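You operate a simulated robot arm through the tools that you are given. There is no shell and no other tool.

Carry out the task below with a simulated robot arm. There is one attempt and no reset: what you move stays moved.

Task
Switch the holder and programmer on, link the probe and write the clock.
Fine: leave the probe on the meter and both switches on; tariff and address stay.

The check looks at the end state, three seconds after you hand in, the way a careful person would. Anything else that was tipped, shoved, dropped, spilled or broken makes it a failure.

Robot
A 7-joint arm with a fingered hand, fixed in place. Base frame: the origin is at the foot of the arm, x ahead of it, y to its left, z up; the work surface is at about z = 800. Units: mm, rad, N and s.
With the tool pointing down near the work surface it reaches from about 200 to 800 mm from the base axis. Its first joint turns from -2.897 to 2.897 rad. Payload 4.9 kg.
The tool frame sits at the grasp point between the pads (the TCP): z along the fingers, y along the line on which they close. The tips reach 32 mm beyond it. Largest opening 192 mm; the body of the gripper starts 89 mm behind the TCP. The gripper is a hand of 3 fingers: y runs from the thumb to the fingers, the wrist lies at [0, 0, -267] in the tool frame, and closing takes about 1.5 s.
Orientation is that of the tool frame in the base frame, as a unit quaternion [x, y, z, w]. With the fingers straight down and closing along the base's y, the tool's x points along the base's -x, its y along +y and its z along -z.

Tools
- The arm moves only by the tool arm_command. Its argument "targets" is a list of rows, each a list of 2 entries, a list of its own where there are three numbers: the shift along the tool's x, y, z in units of 50 mm (1.0 is 50 mm), then the turn, a rotation vector about the tool's x, y, z in units of 8 degrees (1.0 is 8 degrees). In form: [[[dx, dy, dz], [rx, ry, rz]], ...]. A call has 1 to 20 rows; each row shifts and turns the commanded pose from where the row before left it, along the tool's axes as they then stand. "gripper" is the opening, from 0 (shut) to 1 (fully open), set as the call begins (left out, the last holds). A call with a number of a shift or a turn outside -1 to 1 is refused whole. Each row takes 0.2 s and may step no farther than 50 mm and 0.15 rad from the row before; otherwise, or with a gripper value out of range, the whole call is refused. A pose out of reach is approached as far as the arm can. The call stops where the force on the tool passes 40 N (or 10 N more than at its start, if that is more) or the arm is blocked; 0.2 s more then pass. The fingers move at their own pace (about 153 mm/s each) and stop on an object; they squeeze with about 33 N. The grip force told is the motor's: it shows also when the fingers shut on nothing. Time passes only in rows, and 0.2 s behind the last, so rows that do not move let the fingers close. It gives the time, the measured TCP pose, the force on the tool (base axes), the opening and the grip force at its end, in the units of the frame above (readings bear some noise), with the torque about the TCP (base axes, N m) and any sound that the robot's microphone picked up.
- Cameras (640 x 400 px; columns grow to the right, rows downward): "scene" is fixed at [219.4, 653.6, 1571.7]; the picture's right is [-0.62, -0.78, 0.00], its down [-0.59, 0.47, -0.65] and it looks along [0.51, -0.41, -0.76] (base axes); focal length 330 px, centre (320, 200). "wrist" rides on the gripper at [80, -46, -113] in the tool frame; the picture's right is [0.50, 0.87, 0.00], its down [-0.67, 0.39, -0.63] and it looks along [-0.55, 0.32, 0.78] (tool axes); focal length 226 px, centre (320, 200).
- snapshot(camera): a new picture of that camera. The clock stands still meanwhile.
- curl_fingers(finger1, finger2, thumb_bend): sets how far each is bent, from 0 (flat) to 1 (curled in); at 0.3 the hand is open as for a grip, at 0.7 the pads meet at the TCP. One left out holds its place. A second passes; each finger stops where it meets its share of the squeeze, and holds until it gets a number again. A gripper value or a shape takes the hand back. It gives what a move gives, with no picture; readings hold the bend of each and the force on the fingers (four entries, about 0 where the hand has none), thumb and palm.
- hand_shape(shape): the hand has 3 fingers and takes this shape, open, in about a second: jaw (thumb against the fingers, like two jaws); tri (thumb and two fingers); tip (a fingertip pinch); poke (one finger out to press); point (the index stretched); flat (the hand flat); cup (the hand cupped); fist (a fist). The gripper value then closes the fingers along that shape, each until it touches; the sizes above hold for jaw. It gives what a move gives, with no picture.
- measure_at(camera, pixels): for up to 12 pixels [column, row] of the newest picture of that camera ("zoom" is the newest enlarged one), the place [x, y, z] in the base frame of the surface seen there, good to about 3 mm, but the place of the scene camera against the robot may be out by one fixed shift of up to 18 mm in any direction. The clock stands still meanwhile.
- inspect(camera, box): a new picture of the part [left, top, right, bottom] of that camera's present view, enlarged. The clock stands still meanwhile.
- close_job(): hands the job in; it is judged then, once.

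Unless the task says otherwise, let go and move clear before handing in.

The tools are called after "Request:" as name(argument=value, ...) on one line, values as JSON. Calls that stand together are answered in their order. arm_command: Moves the arm, as the interface text tells. Its arguments: {"type":"object","properties":{"targets":{"type":"array"},"gripper":{"type":"number"}},"required":["targets"]} The other tools are called the same way: hand_shape (shape) gives the hand a shape; curl_fingers (finger1, finger2, thumb_bend) moves the fingers one by one; snapshot (camera) takes a picture; measure_at (camera, pixels) gives the place of the surface under pixels of a picture; inspect (camera, box) takes an enlarged picture of a part of a camera's view; close_job () hands the job in.

At the start:

```text
time_s: 0.0
tcp_pos: [581.6, 233.3, 1161.0]
ee_rot: [0.0, 1.0, 0.0, 0.0]
contact_force: [0.3, 0.3, 0.4]
wrist_torque: [-0.01, -0.01, 0.03]
gripper_width: 191.9
gripper_force: 0.0
shape: jaw
bend: [0.3, 0.3, 0.3]
finger forces: [0.0, 0.0, 0.0, 0.0, 0.0, 0.0]
```

scene: 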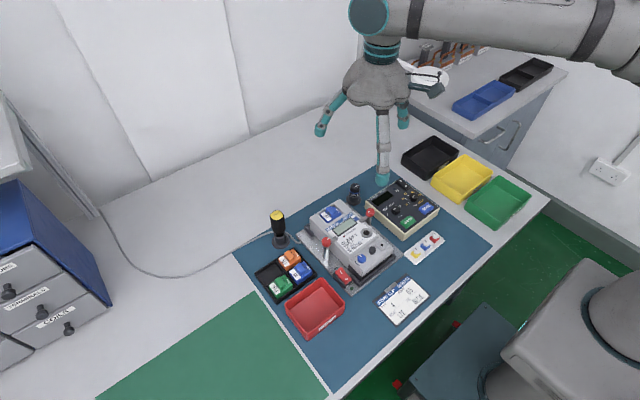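
wrist: 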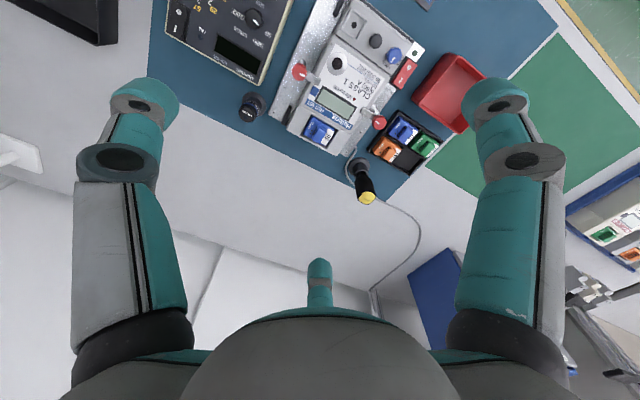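

The pictures show a meter in a holder (scene px ~350,240), a programmer (px ~402,208), a probe with yellow top on a stand (px ~278,228), and cards. I'll enlarge these areas to read them.

Request:
inspect(camera="scene", box=[290, 180, 420, 300])

Request:
inspect(camera="scene", box=[340, 165, 450, 245])

Request:
inspect(camera="scene", box=[360, 225, 450, 330])

Request:
inspect(camera="scene", box=[240, 195, 330, 310])

Request:
inspect(camera="wrist", box=[150, 0, 300, 130])

Request:
inspect(camera="wrist", box=[270, 0, 430, 210])

```text
3.33 times, centred on (355, 240) of scene
```

zoom: 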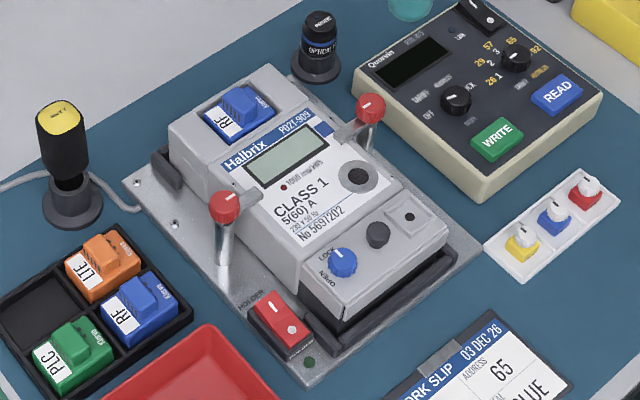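

```text
5.00 times, centred on (395, 205) of scene
```

zoom: 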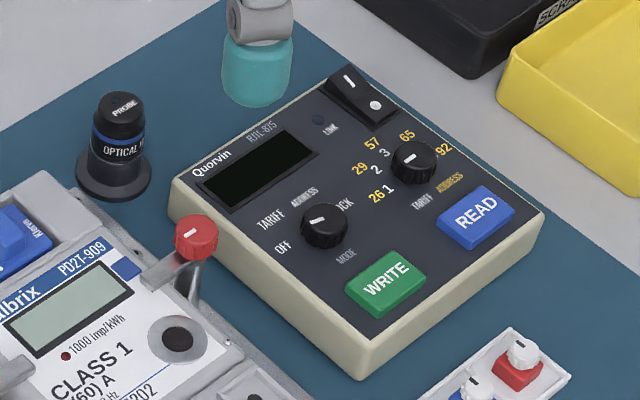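

```text
3.81 times, centred on (405, 278) of scene
```

zoom: 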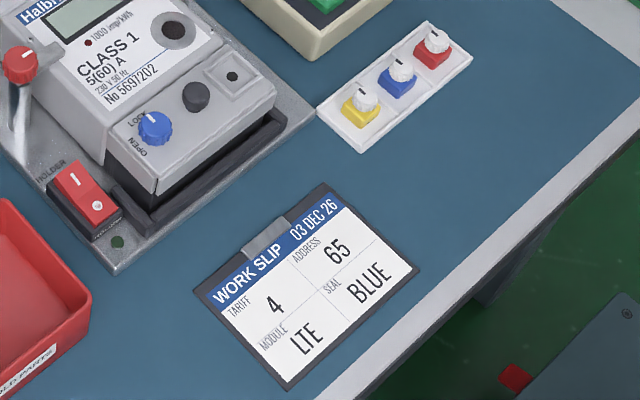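

```text
3.48 times, centred on (285, 252) of scene
```

zoom: 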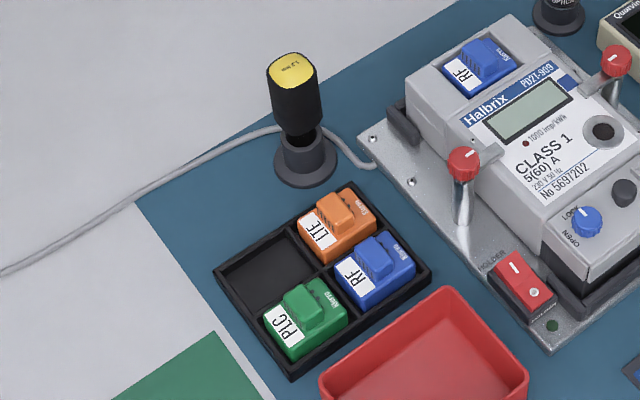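

```text
3.08 times, centred on (225, 65) of wrist
```

zoom: 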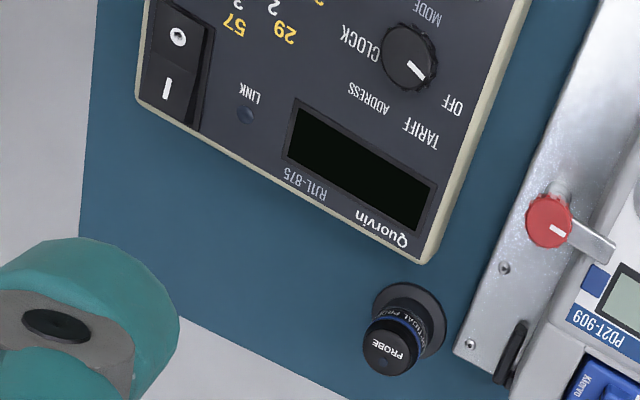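

```text
1.90 times, centred on (350, 105) of wrist
```

zoom: 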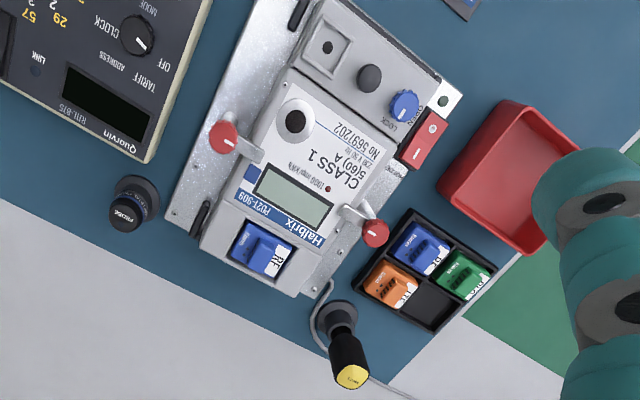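

The probe stands at scene px (354,193), the holder switch at (343,275), and the programmer's switch is at the top right corner of the programmer. I'll measure key points with both cameras.

Request:
snapshot(camera="wrist")

Request:
snapshot(camera="scene")

Request:
measure_at(camera="wrist", pixels=[[247, 112], [254, 18], [338, 64], [404, 73], [191, 12], [183, 28], [375, 42], [300, 72], [380, 123], [253, 98], [367, 199], [230, 110]])

Request:
measure_at(camera="scene", pixels=[[355, 185], [395, 209], [363, 235], [345, 277], [342, 271], [412, 182], [417, 186], [406, 222], [422, 212], [413, 197], [354, 199], [278, 214]])

```text
taken
```

wrist: 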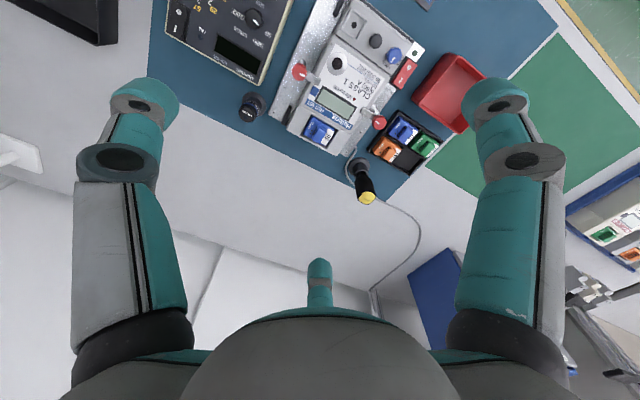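

```text
taken
```

scene: 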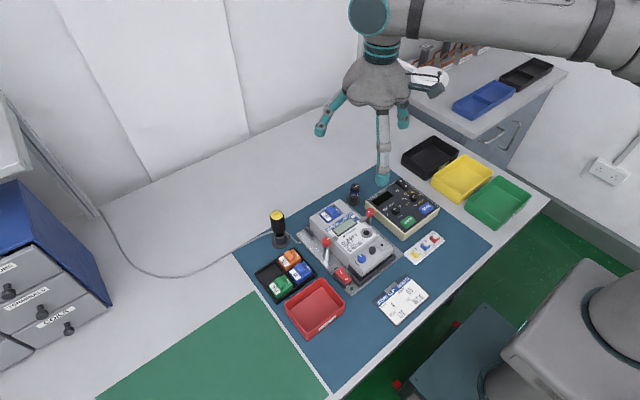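

```text
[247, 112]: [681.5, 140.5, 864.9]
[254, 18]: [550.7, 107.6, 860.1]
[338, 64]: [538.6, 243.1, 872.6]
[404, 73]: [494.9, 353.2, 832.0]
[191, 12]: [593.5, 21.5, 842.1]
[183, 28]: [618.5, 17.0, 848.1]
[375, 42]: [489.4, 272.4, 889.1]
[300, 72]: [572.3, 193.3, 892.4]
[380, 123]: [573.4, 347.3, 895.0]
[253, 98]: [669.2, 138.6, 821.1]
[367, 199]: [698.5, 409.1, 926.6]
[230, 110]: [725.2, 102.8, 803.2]
```

```text
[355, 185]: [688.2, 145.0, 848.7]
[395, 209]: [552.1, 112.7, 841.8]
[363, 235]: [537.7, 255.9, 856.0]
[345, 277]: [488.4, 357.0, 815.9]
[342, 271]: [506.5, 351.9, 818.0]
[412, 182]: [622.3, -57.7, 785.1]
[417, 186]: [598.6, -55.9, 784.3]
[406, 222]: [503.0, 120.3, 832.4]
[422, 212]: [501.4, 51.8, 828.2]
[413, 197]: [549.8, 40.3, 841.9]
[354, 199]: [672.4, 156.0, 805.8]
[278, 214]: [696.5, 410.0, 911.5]
```

The wrist measures put the table at z≈803 and the scene camera reads about 15–18 mm low. I'll try the poke shape up here, away from everything, to see where the pressing fingertip lies.

Request:
hand_shape(shape="poke")

Request:
snapshot(camera="wrist")

Request:
inspect(camera="scene", box=[300, 0, 480, 200])

```text
time_s: 0.9
tcp_pos: [582.0, 233.7, 1160.9]
ee_rot: [0.001, 1.0, 0.0, -0.001]
contact_force: [-0.7, -0.2, 0.5]
wrist_torque: [-0.04, 0.02, 0.0]
gripper_width: 0.0
gripper_force: 0.1
shape: poke
bend: [1.0, 1.0, 0.91]
finger forces: [0.1, 0.1, 0.0, 0.0, 0.0, 0.1]
```

```text
taken
```

wrist: 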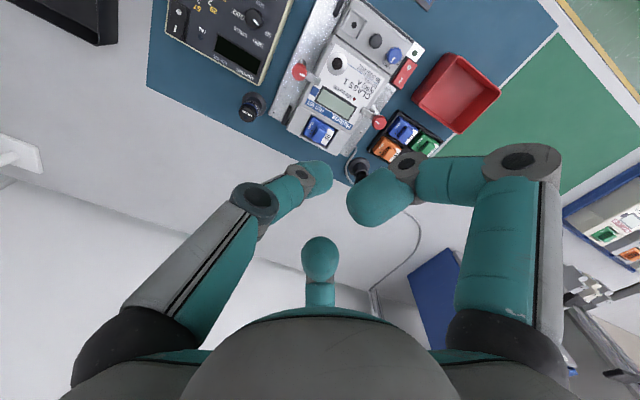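

```text
2.00 times, centred on (390, 100) of scene
```

zoom: 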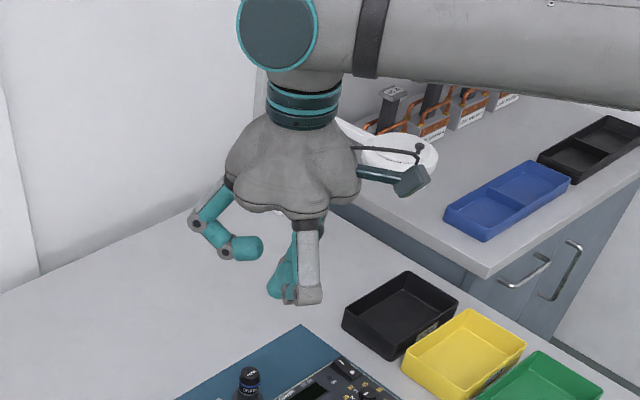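

Poke curls all three fingers; the left (thumb) tip is at wrist px (315,175), others at (375,205) and (320,255). I'll measure them.

Request:
measure_at(camera="wrist", pixels=[[320, 175], [308, 180], [375, 205], [365, 190], [320, 250], [320, 268], [255, 200], [300, 172], [405, 165], [518, 160], [320, 290]])

Request:
inspect(camera="wrist", box=[220, 130, 440, 310])

```text
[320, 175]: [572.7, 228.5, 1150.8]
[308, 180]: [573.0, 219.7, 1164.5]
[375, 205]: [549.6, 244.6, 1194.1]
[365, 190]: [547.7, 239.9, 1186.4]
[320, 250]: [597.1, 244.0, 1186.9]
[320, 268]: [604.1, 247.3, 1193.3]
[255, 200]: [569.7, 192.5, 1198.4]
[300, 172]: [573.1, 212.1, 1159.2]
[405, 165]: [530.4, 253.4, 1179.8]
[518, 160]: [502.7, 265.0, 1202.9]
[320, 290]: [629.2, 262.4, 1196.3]
```

```text
2.22 times, centred on (330, 220) of wrist
```

zoom: 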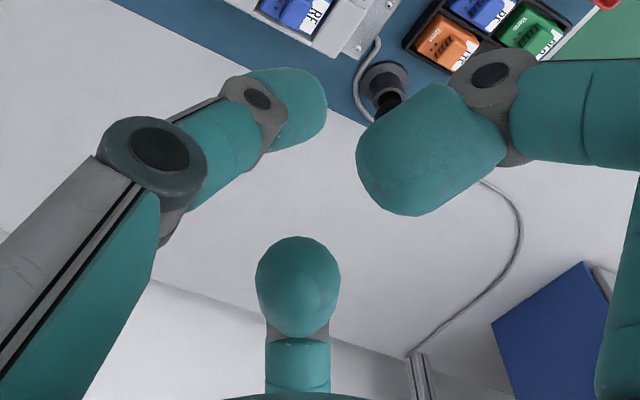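

In poke the thumb tip is lowest, about at the TCP. I'll also try the point shape to compare how well it isolates a fingertip.

Request:
hand_shape(shape="point")

Request:
snapshot(camera="wrist")

Request:
inspect(camera="scene", box=[300, 0, 480, 200])

```text
time_s: 1.8
tcp_pos: [582.4, 233.6, 1162.3]
ee_rot: [0.0, 1.0, 0.0, 0.0]
contact_force: [-0.2, 0.3, 0.0]
wrist_torque: [0.01, -0.03, 0.03]
gripper_width: 184.3
gripper_force: 0.0
shape: point
bend: [0.7, 1.0, 0.78]
finger forces: [0.1, 0.0, 0.1, 0.0, 0.0, 0.0]
```

```text
taken
```

wrist: 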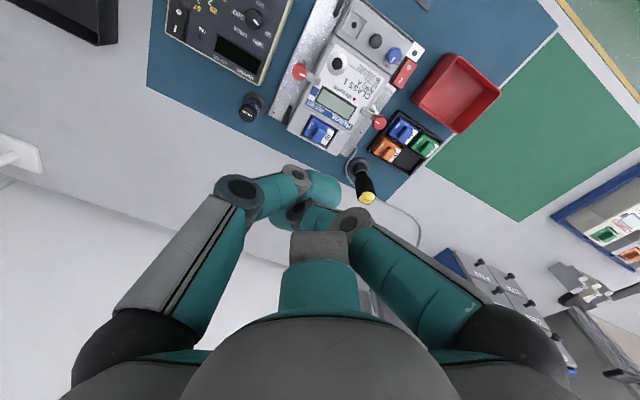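

```text
2.00 times, centred on (390, 100) of scene
```

zoom: 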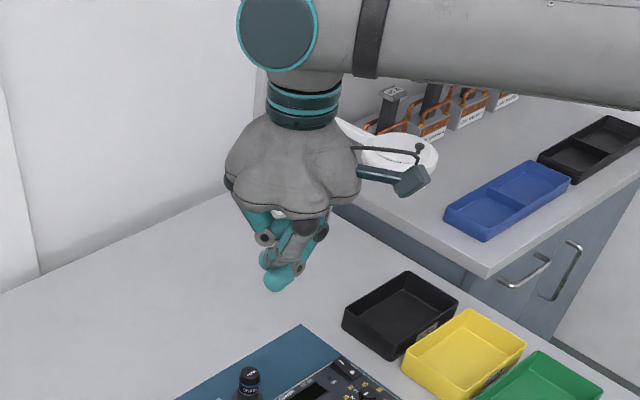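

Point brings fingers close together, less useful. I'll go back to poke and set the thumb a bit straighter, then measure the tip.

Request:
hand_shape(shape="poke")

Request:
curl_fingers(finger1=1.0, finger2=1.0, thumb_bend=0.7)

Request:
snapshot(camera="wrist")

Request:
inspect(camera="scene", box=[330, 50, 450, 170])

```text
time_s: 2.7
tcp_pos: [581.7, 232.8, 1162.3]
ee_rot: [0.0, 1.0, -0.001, -0.001]
contact_force: [0.2, 0.7, 0.1]
wrist_torque: [0.01, 0.03, 0.0]
gripper_width: 0.2
gripper_force: 0.1
shape: poke
bend: [1.0, 1.0, 0.91]
finger forces: [0.0, 0.0, 0.0, 0.0, 0.0, 0.0]
```

```text
time_s: 3.7
tcp_pos: [581.9, 233.7, 1161.5]
ee_rot: [0.0, 1.0, -0.001, 0.0]
contact_force: [-0.5, 0.2, 0.3]
wrist_torque: [-0.01, 0.0, -0.01]
gripper_width: 19.2
gripper_force: 0.0
shape: fingers
bend: [0.98, 0.98, 0.7]
finger forces: [0.1, 0.1, 0.0, 0.0, 0.1, 0.0]
```

```text
taken
```

wrist: 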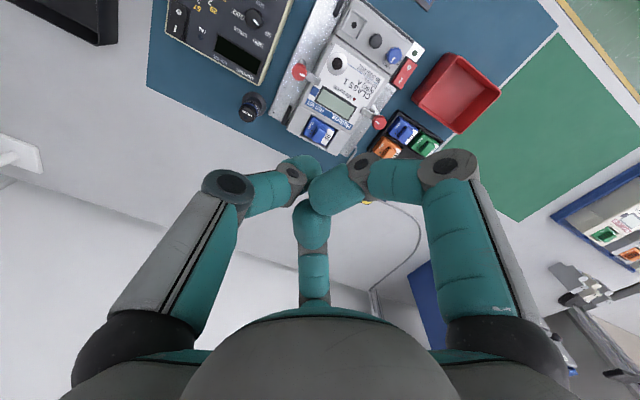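

```text
3.33 times, centred on (390, 110) of scene
```

zoom: 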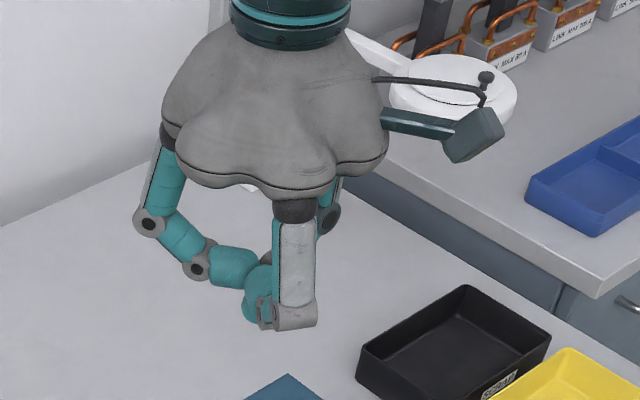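

The poke posture itself is cleaner than this curl. I'll check how jaw and tip look half-closed (gripper 0.2), for gripping the probe and knob.

Request:
hand_shape(shape="jaw")

Request:
arm_command(targets=[[[0, 0, 0], [0, 0, 0]], [[0, 0, 0], [0, 0, 0]], [[0, 0, 0], [0, 0, 0]], [[0, 0, 0], [0, 0, 0]]], gripper=0.2)

Request:
snapshot(camera="wrist")

Request:
inspect(camera="scene", box=[330, 50, 450, 170])

Request:
hand_shape(shape="tip")

Request:
snapshot(camera="wrist")

Request:
arm_command(targets=[[[0, 0, 0], [0, 0, 0]], [[0, 0, 0], [0, 0, 0]], [[0, 0, 0], [0, 0, 0]], [[0, 0, 0], [0, 0, 0]]], gripper=0.2)

Request:
snapshot(camera="wrist")

Request:
inspect(camera="scene", box=[330, 50, 450, 170])

```text
time_s: 4.6
tcp_pos: [581.3, 233.1, 1162.0]
ee_rot: [0.0, 1.0, 0.0, 0.0]
contact_force: [0.2, -0.6, 0.1]
wrist_torque: [0.02, 0.02, 0.02]
gripper_width: 192.1
gripper_force: 0.1
shape: jaw
bend: [0.3, 0.3, 0.3]
finger forces: [0.1, 0.0, 0.0, 0.0, 0.0, 0.0]
```

```text
time_s: 5.6
tcp_pos: [582.4, 234.0, 1161.6]
ee_rot: [0.0, 1.0, 0.0, 0.0]
contact_force: [0.8, 0.5, 1.2]
wrist_torque: [-0.02, 0.0, -0.01]
gripper_width: 38.9
gripper_force: 0.1
shape: jaw
bend: [0.77, 0.77, 0.7]
finger forces: [0.1, 0.0, 0.1, 0.0, 0.1, 0.0]
```

```text
taken
```

wrist: 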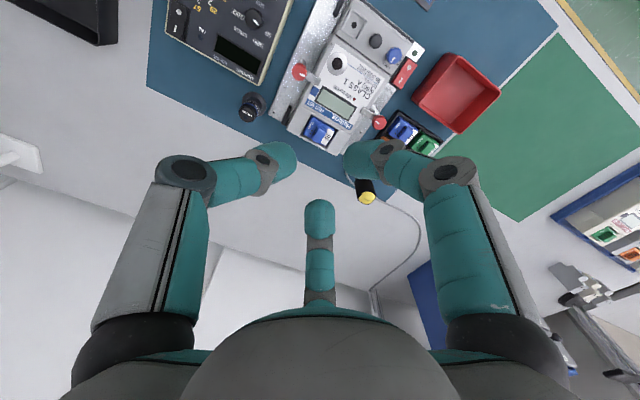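

```text
3.33 times, centred on (390, 110) of scene
```

zoom: 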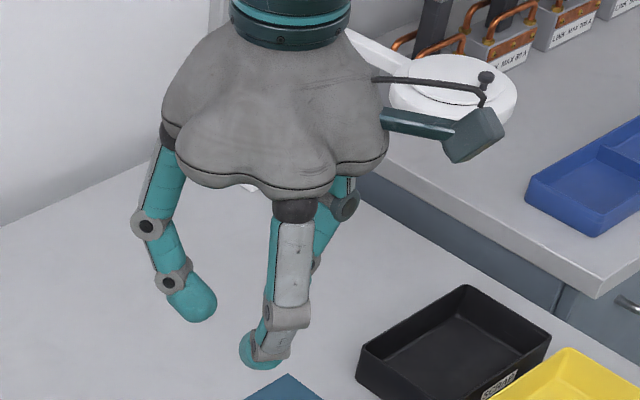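

```text
time_s: 6.5
tcp_pos: [581.9, 233.1, 1162.0]
ee_rot: [0.0, 1.0, 0.0, 0.0]
contact_force: [0.5, 0.4, 0.1]
wrist_torque: [0.01, 0.02, 0.01]
gripper_width: 192.0
gripper_force: 0.1
shape: tip
bend: [0.3, 0.3, 0.3]
finger forces: [0.1, 0.1, 0.1, 0.1, 0.1, 0.1]
```

```text
taken
```

wrist: 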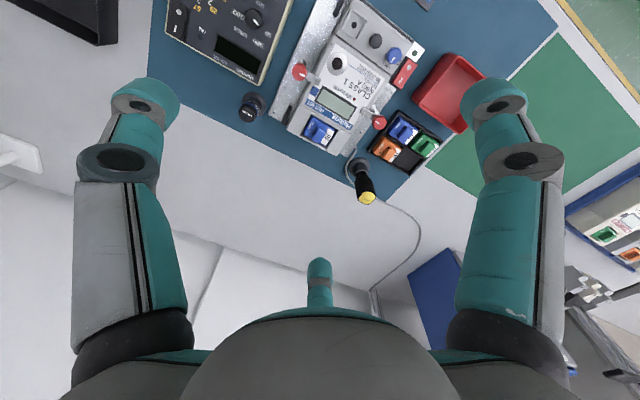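

```text
time_s: 7.5
tcp_pos: [581.8, 233.7, 1161.6]
ee_rot: [0.0, 1.0, 0.0, 0.0]
contact_force: [0.1, 0.5, -0.1]
wrist_torque: [0.03, 0.02, -0.01]
gripper_width: 39.1
gripper_force: 0.1
shape: tip
bend: [0.77, 0.77, 0.7]
finger forces: [0.0, 0.0, 0.0, 0.0, 0.0, 0.0]
```

```text
taken
```

wrist: 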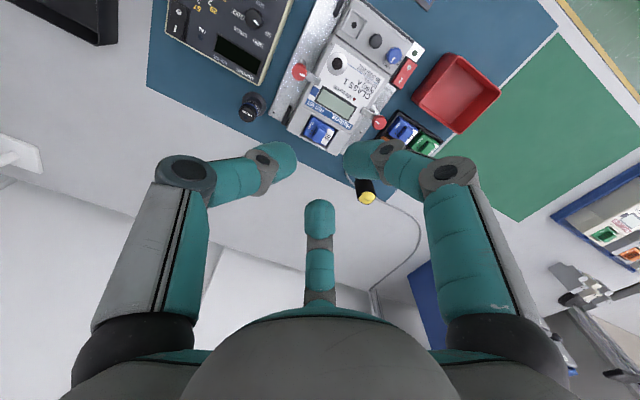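

```text
3.33 times, centred on (390, 110) of scene
```

zoom: 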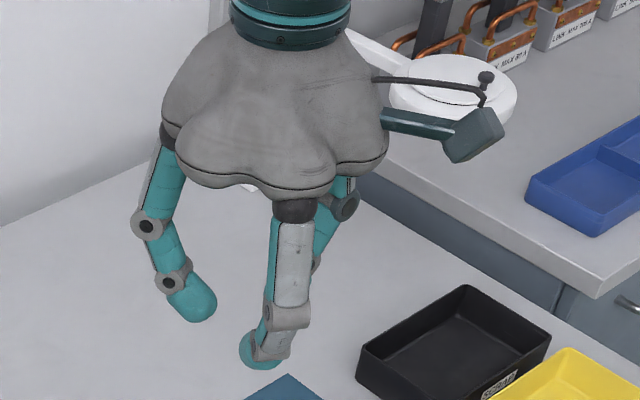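

Jaw and tip are both a centred three-finger chuck about the TCP, good for the probe and the knob. I'll move the camera closer for better views of the panel, staying well above everything.

Request:
arm_command(targets=[[[0.41, -0.265, 0.755], [0, 0, 0]], [[0.41, -0.265, 0.755], [0, 0, 0]], [[0.41, -0.265, 0.755], [0, 0, 0]], [[0.41, -0.265, 0.755], [0, 0, 0]]], gripper=1.0)

Request:
snapshot(camera="wrist")

```text
time_s: 8.5
tcp_pos: [499.0, 180.1, 1010.7]
ee_rot: [-0.002, 1.0, 0.0, 0.001]
contact_force: [-0.2, -0.1, 0.3]
wrist_torque: [-0.02, -0.01, 0.01]
gripper_width: 191.9
gripper_force: 0.0
shape: tip
bend: [0.3, 0.3, 0.3]
finger forces: [0.0, 0.0, 0.0, 0.0, 0.0, 0.1]
```

```text
taken
```

wrist: 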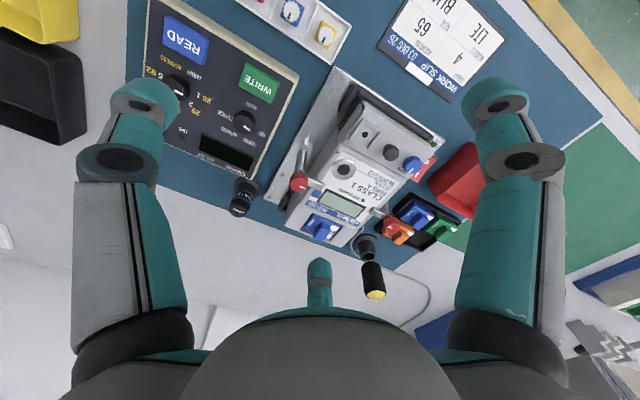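

Request:
inspect(camera="wrist", box=[130, 0, 310, 220])

Request:
measure_at(camera="wrist", pixels=[[345, 170], [336, 180], [352, 181], [345, 160], [326, 193], [366, 203], [372, 160], [243, 122], [262, 82], [187, 40], [240, 205], [250, 182]])

Request:
inspect(camera="wrist", box=[270, 60, 480, 260])

Request:
measure_at(camera="wrist", pixels=[[300, 181], [413, 164], [390, 152], [425, 164], [148, 50], [290, 80], [262, 178], [200, 30], [232, 150], [200, 130], [180, 85], [380, 85]])

```text
1.82 times, centred on (220, 110) of wrist
```

zoom: 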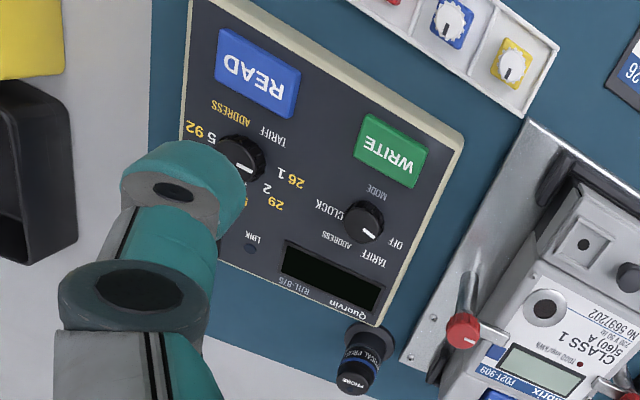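

```text
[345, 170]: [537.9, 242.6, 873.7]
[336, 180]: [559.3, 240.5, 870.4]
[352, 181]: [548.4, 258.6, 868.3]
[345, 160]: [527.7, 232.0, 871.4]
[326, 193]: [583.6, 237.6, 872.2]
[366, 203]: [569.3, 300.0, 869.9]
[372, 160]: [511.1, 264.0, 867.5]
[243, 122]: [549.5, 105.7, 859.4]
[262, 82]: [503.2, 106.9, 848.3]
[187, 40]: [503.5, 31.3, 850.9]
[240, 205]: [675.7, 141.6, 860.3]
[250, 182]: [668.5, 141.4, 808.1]
```

```text
2.00 times, centred on (375, 160) of wrist
```

zoom: 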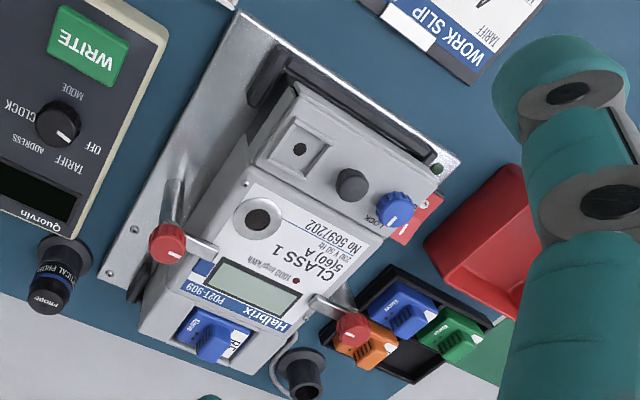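

```text
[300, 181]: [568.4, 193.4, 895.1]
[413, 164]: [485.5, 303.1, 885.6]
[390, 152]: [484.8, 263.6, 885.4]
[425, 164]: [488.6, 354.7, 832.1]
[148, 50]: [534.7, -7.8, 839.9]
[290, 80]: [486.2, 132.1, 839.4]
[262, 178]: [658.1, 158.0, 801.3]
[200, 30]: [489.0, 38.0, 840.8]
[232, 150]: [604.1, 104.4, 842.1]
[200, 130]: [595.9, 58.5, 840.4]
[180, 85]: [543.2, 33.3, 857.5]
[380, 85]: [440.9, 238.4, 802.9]
```

The pointer of the mode knob is at wrist px (243,122) and seems to be at OFF; the programmer's switch is hidden behind the thumb. I'll move over to look at the switch and programmer closely.

Request:
arm_command(targets=[[[-0.04, -0.88, 0.116], [0, 0, 0]], [[-0.04, -0.88, 0.116], [0, 0, 0]], [[-0.04, -0.88, 0.116], [0, 0, 0]], [[-0.04, -0.88, 0.116], [0, 0, 0]], [[-0.04, -0.88, 0.116], [0, 0, 0]]])

Request:
snapshot(camera="wrist")

Request:
inspect(camera="wrist", box=[230, 60, 450, 240])

```text
time_s: 9.7
tcp_pos: [510.3, -40.1, 981.5]
ee_rot: [-0.001, 1.0, 0.0, 0.001]
contact_force: [0.2, 0.3, -0.1]
wrist_torque: [0.01, 0.01, -0.04]
gripper_width: 192.0
gripper_force: 0.1
shape: tip
bend: [0.3, 0.3, 0.3]
finger forces: [0.0, 0.1, 0.0, 0.0, 0.0, 0.0]
```

```text
taken
```

wrist: 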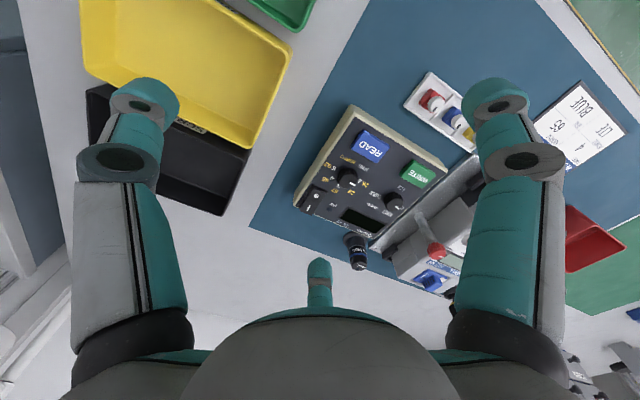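

```text
2.22 times, centred on (340, 150) of wrist
```

zoom: 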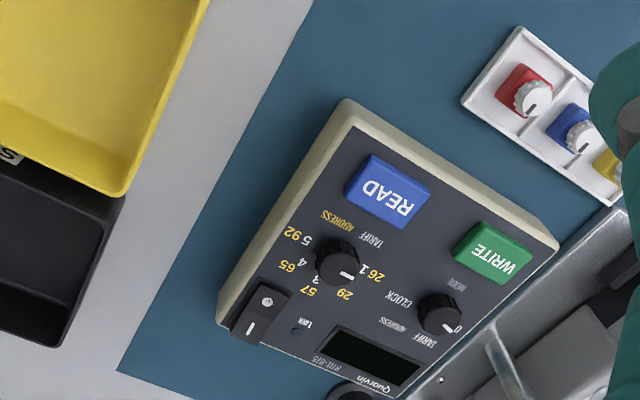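

The programmer's switch is at about wrist px (312,202), with O at (316,196) and I at (309,208). I'll enlarge and measure it.

Request:
inspect(camera="wrist", box=[285, 180, 345, 220])

Request:
measure_at(camera="zoom", pixels=[[320, 200], [330, 150], [250, 290], [290, 240], [350, 130], [220, 320]])

Request:
inspect(camera="wrist", box=[360, 170, 430, 220])

Request:
inspect(camera="scene", box=[380, 165, 440, 225])

```text
10.00 times, centred on (315, 200) of wrist
```

zoom: 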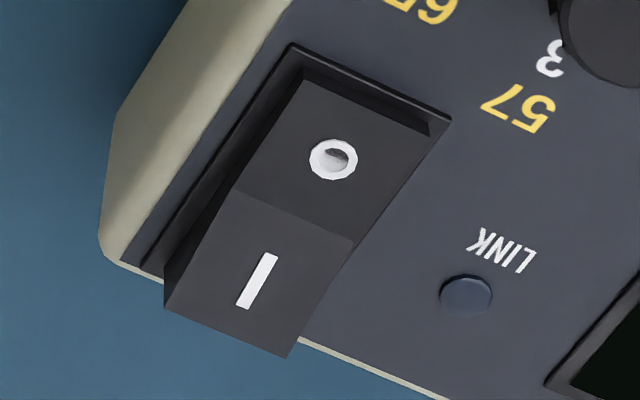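

```text
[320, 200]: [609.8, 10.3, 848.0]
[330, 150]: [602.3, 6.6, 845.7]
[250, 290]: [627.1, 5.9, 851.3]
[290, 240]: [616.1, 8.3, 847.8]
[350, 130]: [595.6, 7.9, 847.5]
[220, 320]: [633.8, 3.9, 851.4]
```

```text
8.00 times, centred on (395, 195) of wrist
```

zoom: 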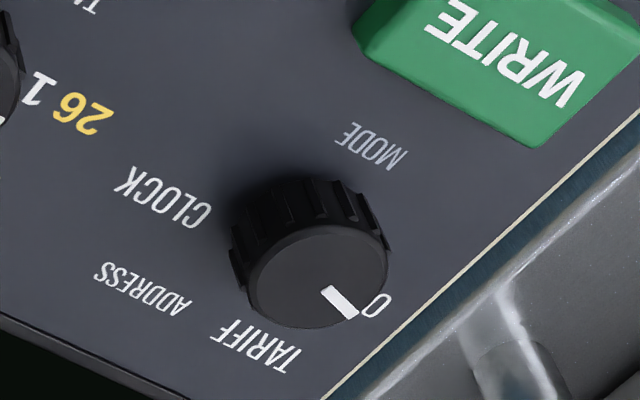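

```text
6.67 times, centred on (410, 195) of scene
```

zoom: 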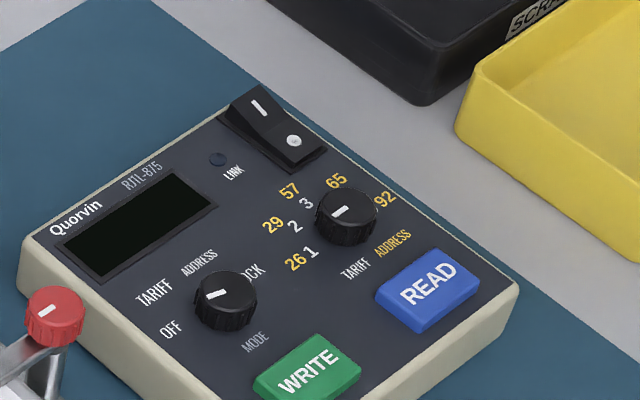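

The I end of the programmer's rocker is raised (z≈851 at about [627,6]), and the knob pointer points at OFF. I'll measure the knob and its label positions to find the turn angles.

Request:
inspect(camera="wrist", box=[360, 170, 430, 220])

Request:
measure_at(camera="zoom", pixels=[[318, 278], [328, 292], [350, 310], [378, 304], [262, 345], [142, 288], [162, 198], [255, 305], [390, 255], [310, 180], [372, 145], [330, 325]])

Request:
measure_at(camera="wrist", pixels=[[372, 146], [418, 173], [346, 177], [394, 204], [358, 262], [357, 240], [352, 108], [300, 206], [447, 172], [376, 250]])

```text
8.00 times, centred on (395, 195) of wrist
```

zoom: 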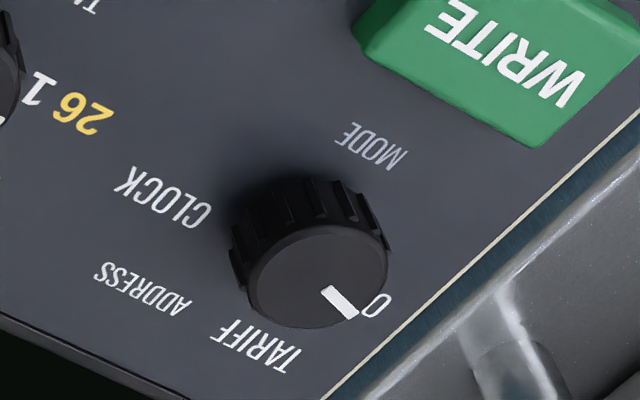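

```text
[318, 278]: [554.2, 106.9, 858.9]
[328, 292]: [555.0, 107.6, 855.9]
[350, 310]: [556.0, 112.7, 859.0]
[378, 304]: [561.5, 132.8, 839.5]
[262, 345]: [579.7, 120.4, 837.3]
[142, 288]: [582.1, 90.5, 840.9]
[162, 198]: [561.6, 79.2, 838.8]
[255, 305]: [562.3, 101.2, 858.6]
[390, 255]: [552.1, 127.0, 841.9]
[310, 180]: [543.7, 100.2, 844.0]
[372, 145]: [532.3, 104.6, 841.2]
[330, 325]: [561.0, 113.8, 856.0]
```

```text
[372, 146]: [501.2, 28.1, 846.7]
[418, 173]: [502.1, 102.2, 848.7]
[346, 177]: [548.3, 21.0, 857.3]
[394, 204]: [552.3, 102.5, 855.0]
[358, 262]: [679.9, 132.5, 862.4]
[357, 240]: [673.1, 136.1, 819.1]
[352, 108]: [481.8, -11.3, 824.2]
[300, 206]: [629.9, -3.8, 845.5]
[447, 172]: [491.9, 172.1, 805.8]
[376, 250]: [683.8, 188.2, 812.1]
```

The mode knob is centred near [552,104.5], top z≈858.5, with OFF at about 71° left and CLOCK about 70° right of "up", so it needs a clockwise turn of about 140°. I'll test a cleaner poking posture: fingers flat out of the way, thumb bent to the axis.

Request:
curl_fingers(finger1=0.0, finger2=0.0, thumb_bend=0.75)

Request:
snapshot(camera="wrist")

Request:
snapshot(camera="scene")

```text
time_s: 10.7
tcp_pos: [510.0, -38.7, 982.8]
ee_rot: [0.001, 1.0, 0.0, 0.0]
contact_force: [-0.4, 0.0, 0.1]
wrist_torque: [0.02, 0.02, 0.0]
gripper_width: 126.8
gripper_force: 0.1
shape: fingers
bend: [0.01, 0.01, 0.75]
finger forces: [0.0, 0.0, 0.0, 0.0, 0.1, 0.0]
```

```text
taken
```

wrist: 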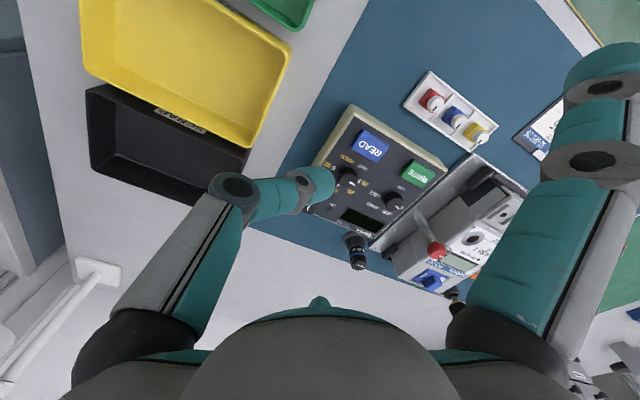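

```text
taken
```

scene: 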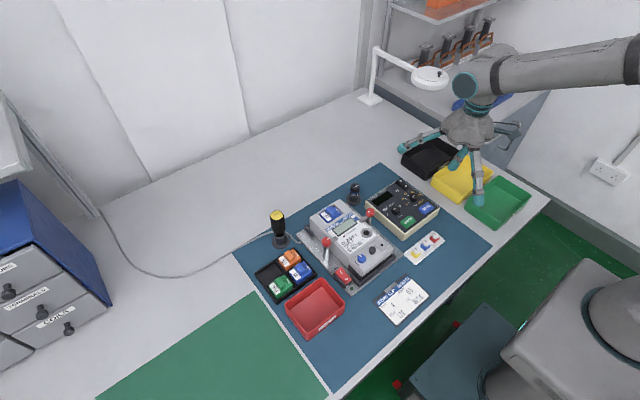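

With fingers flat, they splay out while the thumb reaches in; the thumb tip is near wrist px (318,185). I'll look at this from the scene camera and measure the tips.

Request:
inspect(camera="scene", box=[390, 80, 540, 220])

Request:
measure_at(camera="wrist", pixels=[[318, 180], [330, 183], [310, 195], [318, 200], [300, 180], [235, 185], [305, 175], [590, 70], [600, 95], [580, 160], [320, 303]])

Request:
measure_at(camera="zoom", pixels=[[370, 480], [380, 470]])

```text
2.86 times, centred on (465, 150) of scene
```

zoom: 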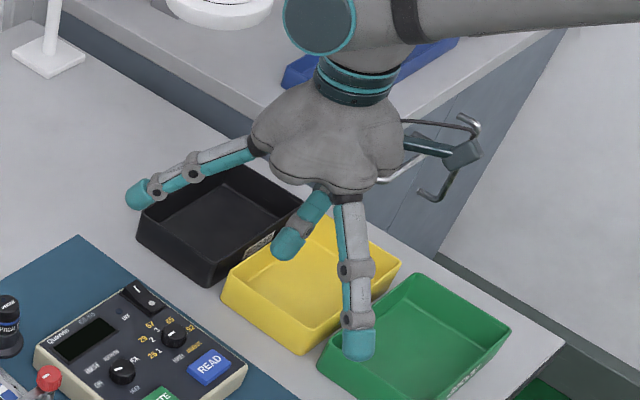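

```text
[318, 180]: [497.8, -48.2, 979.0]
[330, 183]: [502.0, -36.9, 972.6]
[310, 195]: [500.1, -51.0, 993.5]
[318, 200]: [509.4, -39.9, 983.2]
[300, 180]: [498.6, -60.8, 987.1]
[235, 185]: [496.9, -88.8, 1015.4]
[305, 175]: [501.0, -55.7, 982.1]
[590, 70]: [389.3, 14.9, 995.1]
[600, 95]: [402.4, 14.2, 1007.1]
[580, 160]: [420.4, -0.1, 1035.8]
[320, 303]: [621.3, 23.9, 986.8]
```

```text
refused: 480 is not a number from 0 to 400
```

The flat fingers droop to TCP height at 130 mm radius, so poke is more compact. I'll go back to poke and move over to look at the holder switch and its surroundings.

Request:
hand_shape(shape="poke")

Request:
arm_command(targets=[[[0.25, 0.86, 0.0], [0, 0, 0]], [[0.25, 0.86, 0.0], [0, 0, 0]], [[0.25, 0.86, 0.0], [0, 0, 0]], [[0.25, 0.86, 0.0], [0, 0, 0]], [[0.25, 0.86, 0.0], [0, 0, 0]], [[0.25, 0.86, 0.0], [0, 0, 0]], [[0.25, 0.86, 0.0], [0, 0, 0]], [[0.25, 0.86, 0.0], [0, 0, 0]]])

Request:
snapshot(camera="wrist")

```text
time_s: 11.6
tcp_pos: [509.1, -40.1, 982.2]
ee_rot: [0.0, 1.0, 0.0, 0.0]
contact_force: [0.0, -0.3, -0.2]
wrist_torque: [0.0, 0.02, -0.04]
gripper_width: 0.0
gripper_force: 0.1
shape: poke
bend: [1.0, 1.0, 0.91]
finger forces: [0.0, 0.0, 0.1, 0.0, 0.0, 0.0]
```

```text
time_s: 13.4
tcp_pos: [409.6, 306.4, 982.3]
ee_rot: [0.0, 1.0, 0.0, 0.0]
contact_force: [0.3, 0.2, 0.3]
wrist_torque: [-0.02, 0.01, -0.02]
gripper_width: 0.0
gripper_force: 0.1
shape: poke
bend: [1.0, 1.0, 0.91]
finger forces: [0.0, 0.0, 0.0, 0.0, 0.0, 0.1]
```

```text
taken
```

wrist: 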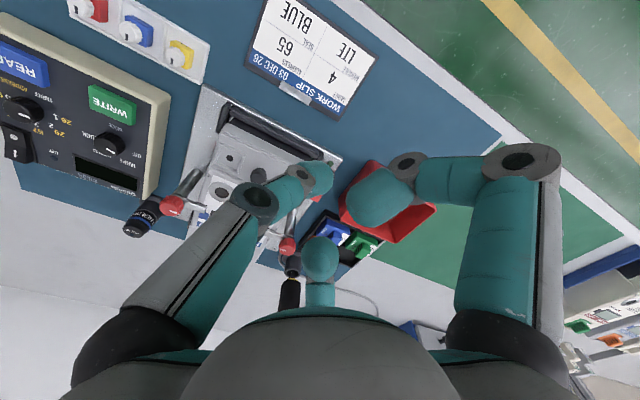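

The thumb hides the switch here. I'll shift forward/left and up so the holder switch sits in the clear upper half.

Request:
arm_command(targets=[[[-0.7, 0.5, -0.4], [0, 0, 0]], [[-0.7, 0.5, -0.4], [0, 0, 0]]])

Request:
snapshot(camera="wrist")

Request:
inspect(camera="wrist", box=[200, 20, 440, 220])

```text
time_s: 14.0
tcp_pos: [480.9, 353.9, 1020.6]
ee_rot: [-0.001, 1.0, 0.0, 0.0]
contact_force: [0.7, 0.1, -0.8]
wrist_torque: [-0.02, 0.04, -0.01]
gripper_width: 0.0
gripper_force: 0.0
shape: poke
bend: [1.0, 1.0, 0.91]
finger forces: [0.0, 0.1, 0.1, 0.0, 0.0, 0.1]
```

```text
taken
```

wrist: 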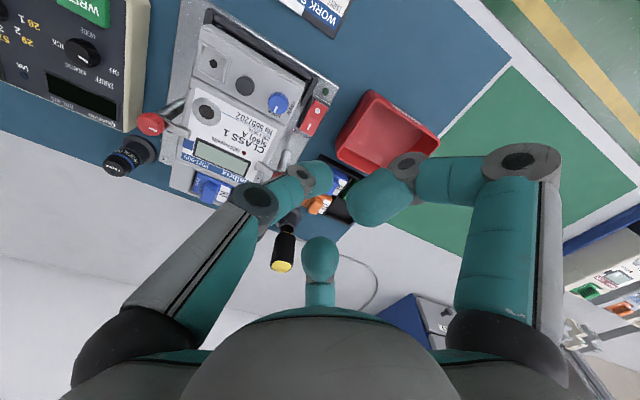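

```text
2.00 times, centred on (320, 120) of wrist
```

zoom: 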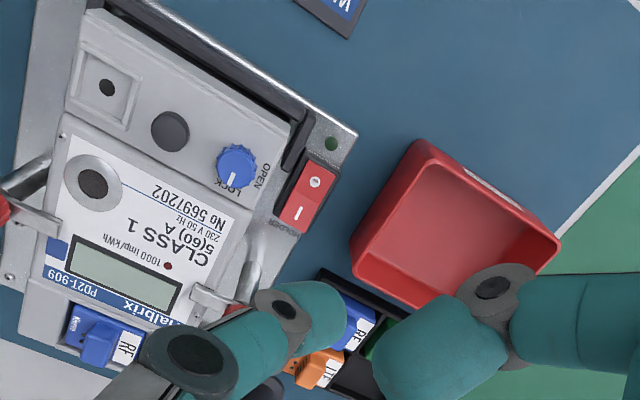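

The holder switch is at wrist px (313,118), with I at (308,126) and O at (317,110). I'll enlarge it and measure it plus the nearby obstacles.

Request:
inspect(camera="wrist", box=[285, 90, 345, 140])

Request:
measure_at(camera="wrist", pixels=[[308, 126], [304, 132], [313, 118], [318, 110], [322, 103], [300, 120], [278, 103], [264, 117], [298, 140], [290, 157], [371, 93], [436, 140]])

Request:
measure_at(camera="wrist", pixels=[[338, 150], [350, 170], [350, 187], [324, 158], [327, 90], [310, 160], [304, 165], [330, 185], [283, 262], [340, 120], [322, 130], [207, 108]])

```text
8.00 times, centred on (315, 115) of wrist
```

zoom: 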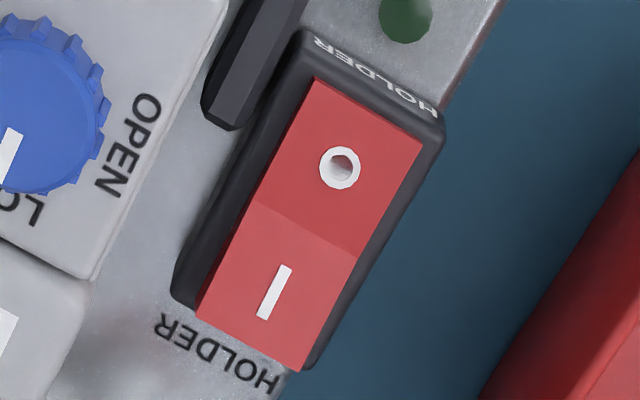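

```text
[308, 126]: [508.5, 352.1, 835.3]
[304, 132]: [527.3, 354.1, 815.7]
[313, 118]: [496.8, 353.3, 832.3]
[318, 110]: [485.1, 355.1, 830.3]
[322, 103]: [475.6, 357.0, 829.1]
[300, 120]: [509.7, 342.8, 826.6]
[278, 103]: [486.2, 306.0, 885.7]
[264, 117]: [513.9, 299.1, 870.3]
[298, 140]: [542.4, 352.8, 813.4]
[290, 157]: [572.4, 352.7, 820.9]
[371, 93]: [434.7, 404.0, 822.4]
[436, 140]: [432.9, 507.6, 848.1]
```

```text
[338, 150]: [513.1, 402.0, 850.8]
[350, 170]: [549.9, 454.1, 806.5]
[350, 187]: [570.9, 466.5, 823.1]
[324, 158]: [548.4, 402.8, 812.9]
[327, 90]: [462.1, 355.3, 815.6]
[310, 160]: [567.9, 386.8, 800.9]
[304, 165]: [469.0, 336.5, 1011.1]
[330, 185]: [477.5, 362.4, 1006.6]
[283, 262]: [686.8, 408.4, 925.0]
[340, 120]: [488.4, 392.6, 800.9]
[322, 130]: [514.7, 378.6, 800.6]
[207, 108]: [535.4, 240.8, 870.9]
```

The holder switch's raised I end is near [511,353,836], the red tray rim is at z≈850 from y≈402, and the meter top is 871. I'll yaw the hand so the thumb comes in over the meter's edge, lean it 15° away, and move above the I end, staying at z≈1020.

Request:
arm_command(targets=[[[0, 0, 0], [0, 0, -0.833]], [[0, 0, 0], [0, 0, -0.833]], [[0, 0, 0], [0, 0, -0.834]], [[0, 0, 0], [0.9375, 0, 0]], [[0, 0, 0], [0.9375, 0, 0]], [[-0.58, -0.22, 0.06], [0, 0, 0]], [[0, 0, 0], [0, 0, 0]]])

Request:
snapshot(camera="wrist")

Request:
snapshot(camera="scene")

```text
time_s: 15.6
tcp_pos: [510.7, 353.0, 1020.8]
ee_rot: [-0.172, 0.976, -0.128, 0.023]
contact_force: [1.0, 0.1, 0.4]
wrist_torque: [0.01, 0.01, 0.03]
gripper_width: 0.2
gripper_force: 0.0
shape: poke
bend: [1.0, 1.0, 0.91]
finger forces: [0.0, 0.1, 0.0, 0.0, 0.0, 0.1]
```

```text
taken
```

wrist: 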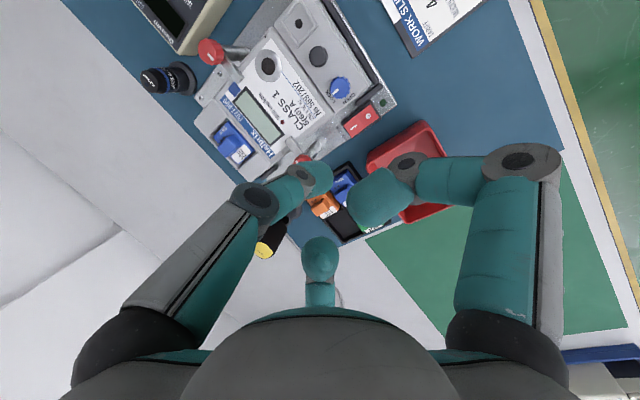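

```text
taken
```

scene: 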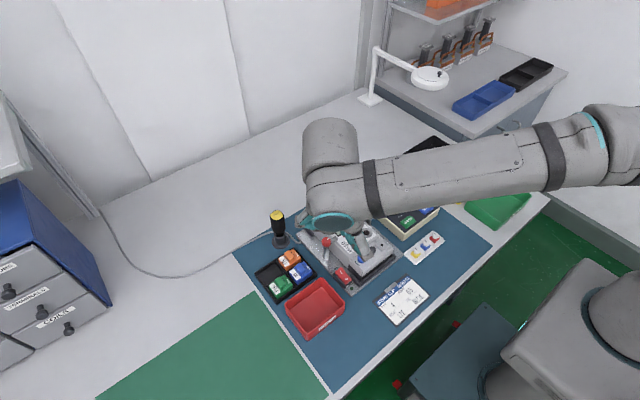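

Orientation is as planned (tool z ≈ [0.09,-0.24,-0.96]). I'll descend to TCP z≈890, which keeps all fingers above the tray rim, then look.

Request:
arm_command(targets=[[[-0.006, 0.222, 0.838], [0, 0, 0]], [[-0.006, 0.222, 0.838], [0, 0, 0]], [[-0.006, 0.222, 0.838], [0, 0, 0]], [[0, 0, 0], [0, 0, 0]]])

Request:
snapshot(camera="wrist")

Request:
inspect(camera="wrist", box=[220, 100, 460, 260])

Request:
inspect(camera="scene", box=[280, 180, 430, 320])

```text
time_s: 16.6
tcp_pos: [511.8, 355.0, 891.9]
ee_rot: [-0.172, 0.976, -0.129, 0.023]
contact_force: [0.4, 0.0, 0.2]
wrist_torque: [-0.02, -0.01, 0.02]
gripper_width: 0.0
gripper_force: 0.1
shape: poke
bend: [1.0, 1.0, 0.91]
finger forces: [0.0, 0.0, 0.1, 0.0, 0.0, 0.1]
```

```text
taken
```

wrist: 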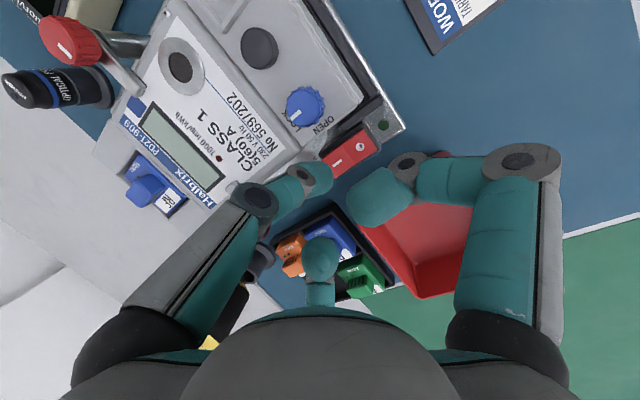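

```text
2.50 times, centred on (340, 180) of wrist
```

zoom: 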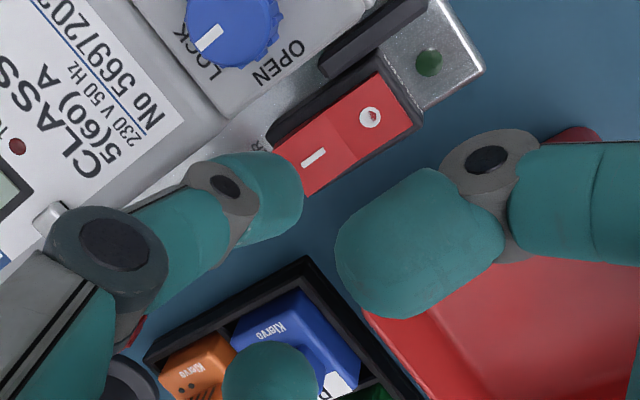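

```text
2.86 times, centred on (355, 250) of scene
```

zoom: 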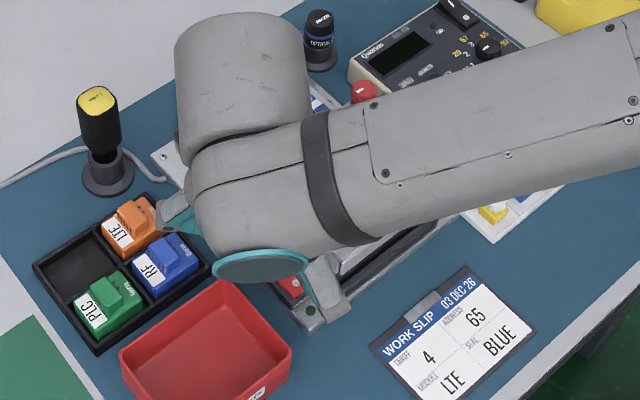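

The thumb tip is near wrist px (325,180), and the I mark is at (338,163) below it. I'll measure the tip and switch from this close view.

Request:
measure_at(camera="wrist", pixels=[[330, 175], [328, 185], [320, 192], [322, 165], [333, 180], [338, 163], [330, 165], [345, 160], [360, 147], [385, 205], [405, 160], [255, 200]])

Request:
measure_at(camera="wrist", pixels=[[370, 225], [430, 155], [320, 238], [320, 285], [325, 205], [365, 270], [295, 245], [340, 230]])

```text
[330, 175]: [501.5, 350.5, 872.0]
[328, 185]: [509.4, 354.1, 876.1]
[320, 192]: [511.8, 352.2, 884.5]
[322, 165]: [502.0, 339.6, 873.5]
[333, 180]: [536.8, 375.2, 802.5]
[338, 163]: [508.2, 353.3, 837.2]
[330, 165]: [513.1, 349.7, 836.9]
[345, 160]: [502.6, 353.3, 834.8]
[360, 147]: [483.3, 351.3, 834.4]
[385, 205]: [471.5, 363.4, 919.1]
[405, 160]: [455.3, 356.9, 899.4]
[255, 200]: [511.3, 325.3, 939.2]
```

```text
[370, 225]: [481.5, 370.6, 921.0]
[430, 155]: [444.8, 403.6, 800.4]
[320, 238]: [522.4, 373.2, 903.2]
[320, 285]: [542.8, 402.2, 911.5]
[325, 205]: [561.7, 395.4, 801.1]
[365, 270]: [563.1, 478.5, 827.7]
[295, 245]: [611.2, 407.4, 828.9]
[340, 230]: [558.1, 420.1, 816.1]
```

The thumb tip bottom is at about [511,352,867], directly over the I end (z≈837). I'll lower 26 mm, then press in 2 mm steps, watching force and sound.

Request:
arm_command(targets=[[[0.014, 0.099, 0.512], [0, 0, 0]], [[0, 0.0104, 0.0386], [0, 0, 0]], [[0, 0.0104, 0.0386], [0, 0, 0]], [[0, 0.0104, 0.0386], [0, 0, 0]], [[0, 0.0104, 0.0386], [0, 0, 0]]])

Request:
inspect(camera="wrist", box=[220, 100, 460, 260])

```text
time_s: 17.9
tcp_pos: [515.0, 354.6, 863.7]
ee_rot: [-0.173, 0.976, -0.127, 0.028]
contact_force: [1.5, -0.5, 7.8]
wrist_torque: [-0.07, -0.05, -0.01]
gripper_width: 0.0
gripper_force: 0.0
shape: poke
bend: [1.0, 1.0, 0.91]
finger forces: [0.1, 0.0, 0.0, 0.0, 7.9, 0.0]
heard: click
stopped in row 5: the force on the tool passed its limit at 41 N (the readings are from after the stop); the commanded pose is now the measured one
```

```text
2.50 times, centred on (340, 180) of wrist
```

zoom: 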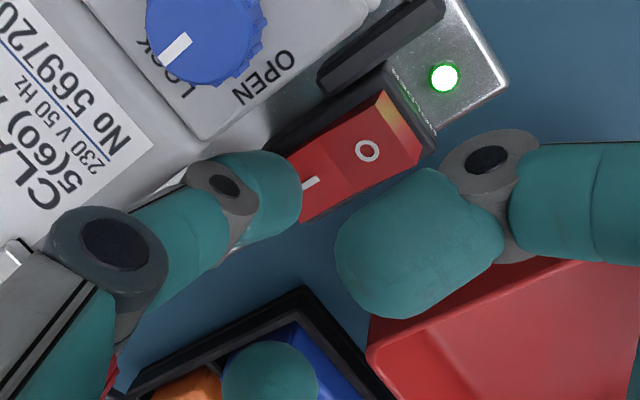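

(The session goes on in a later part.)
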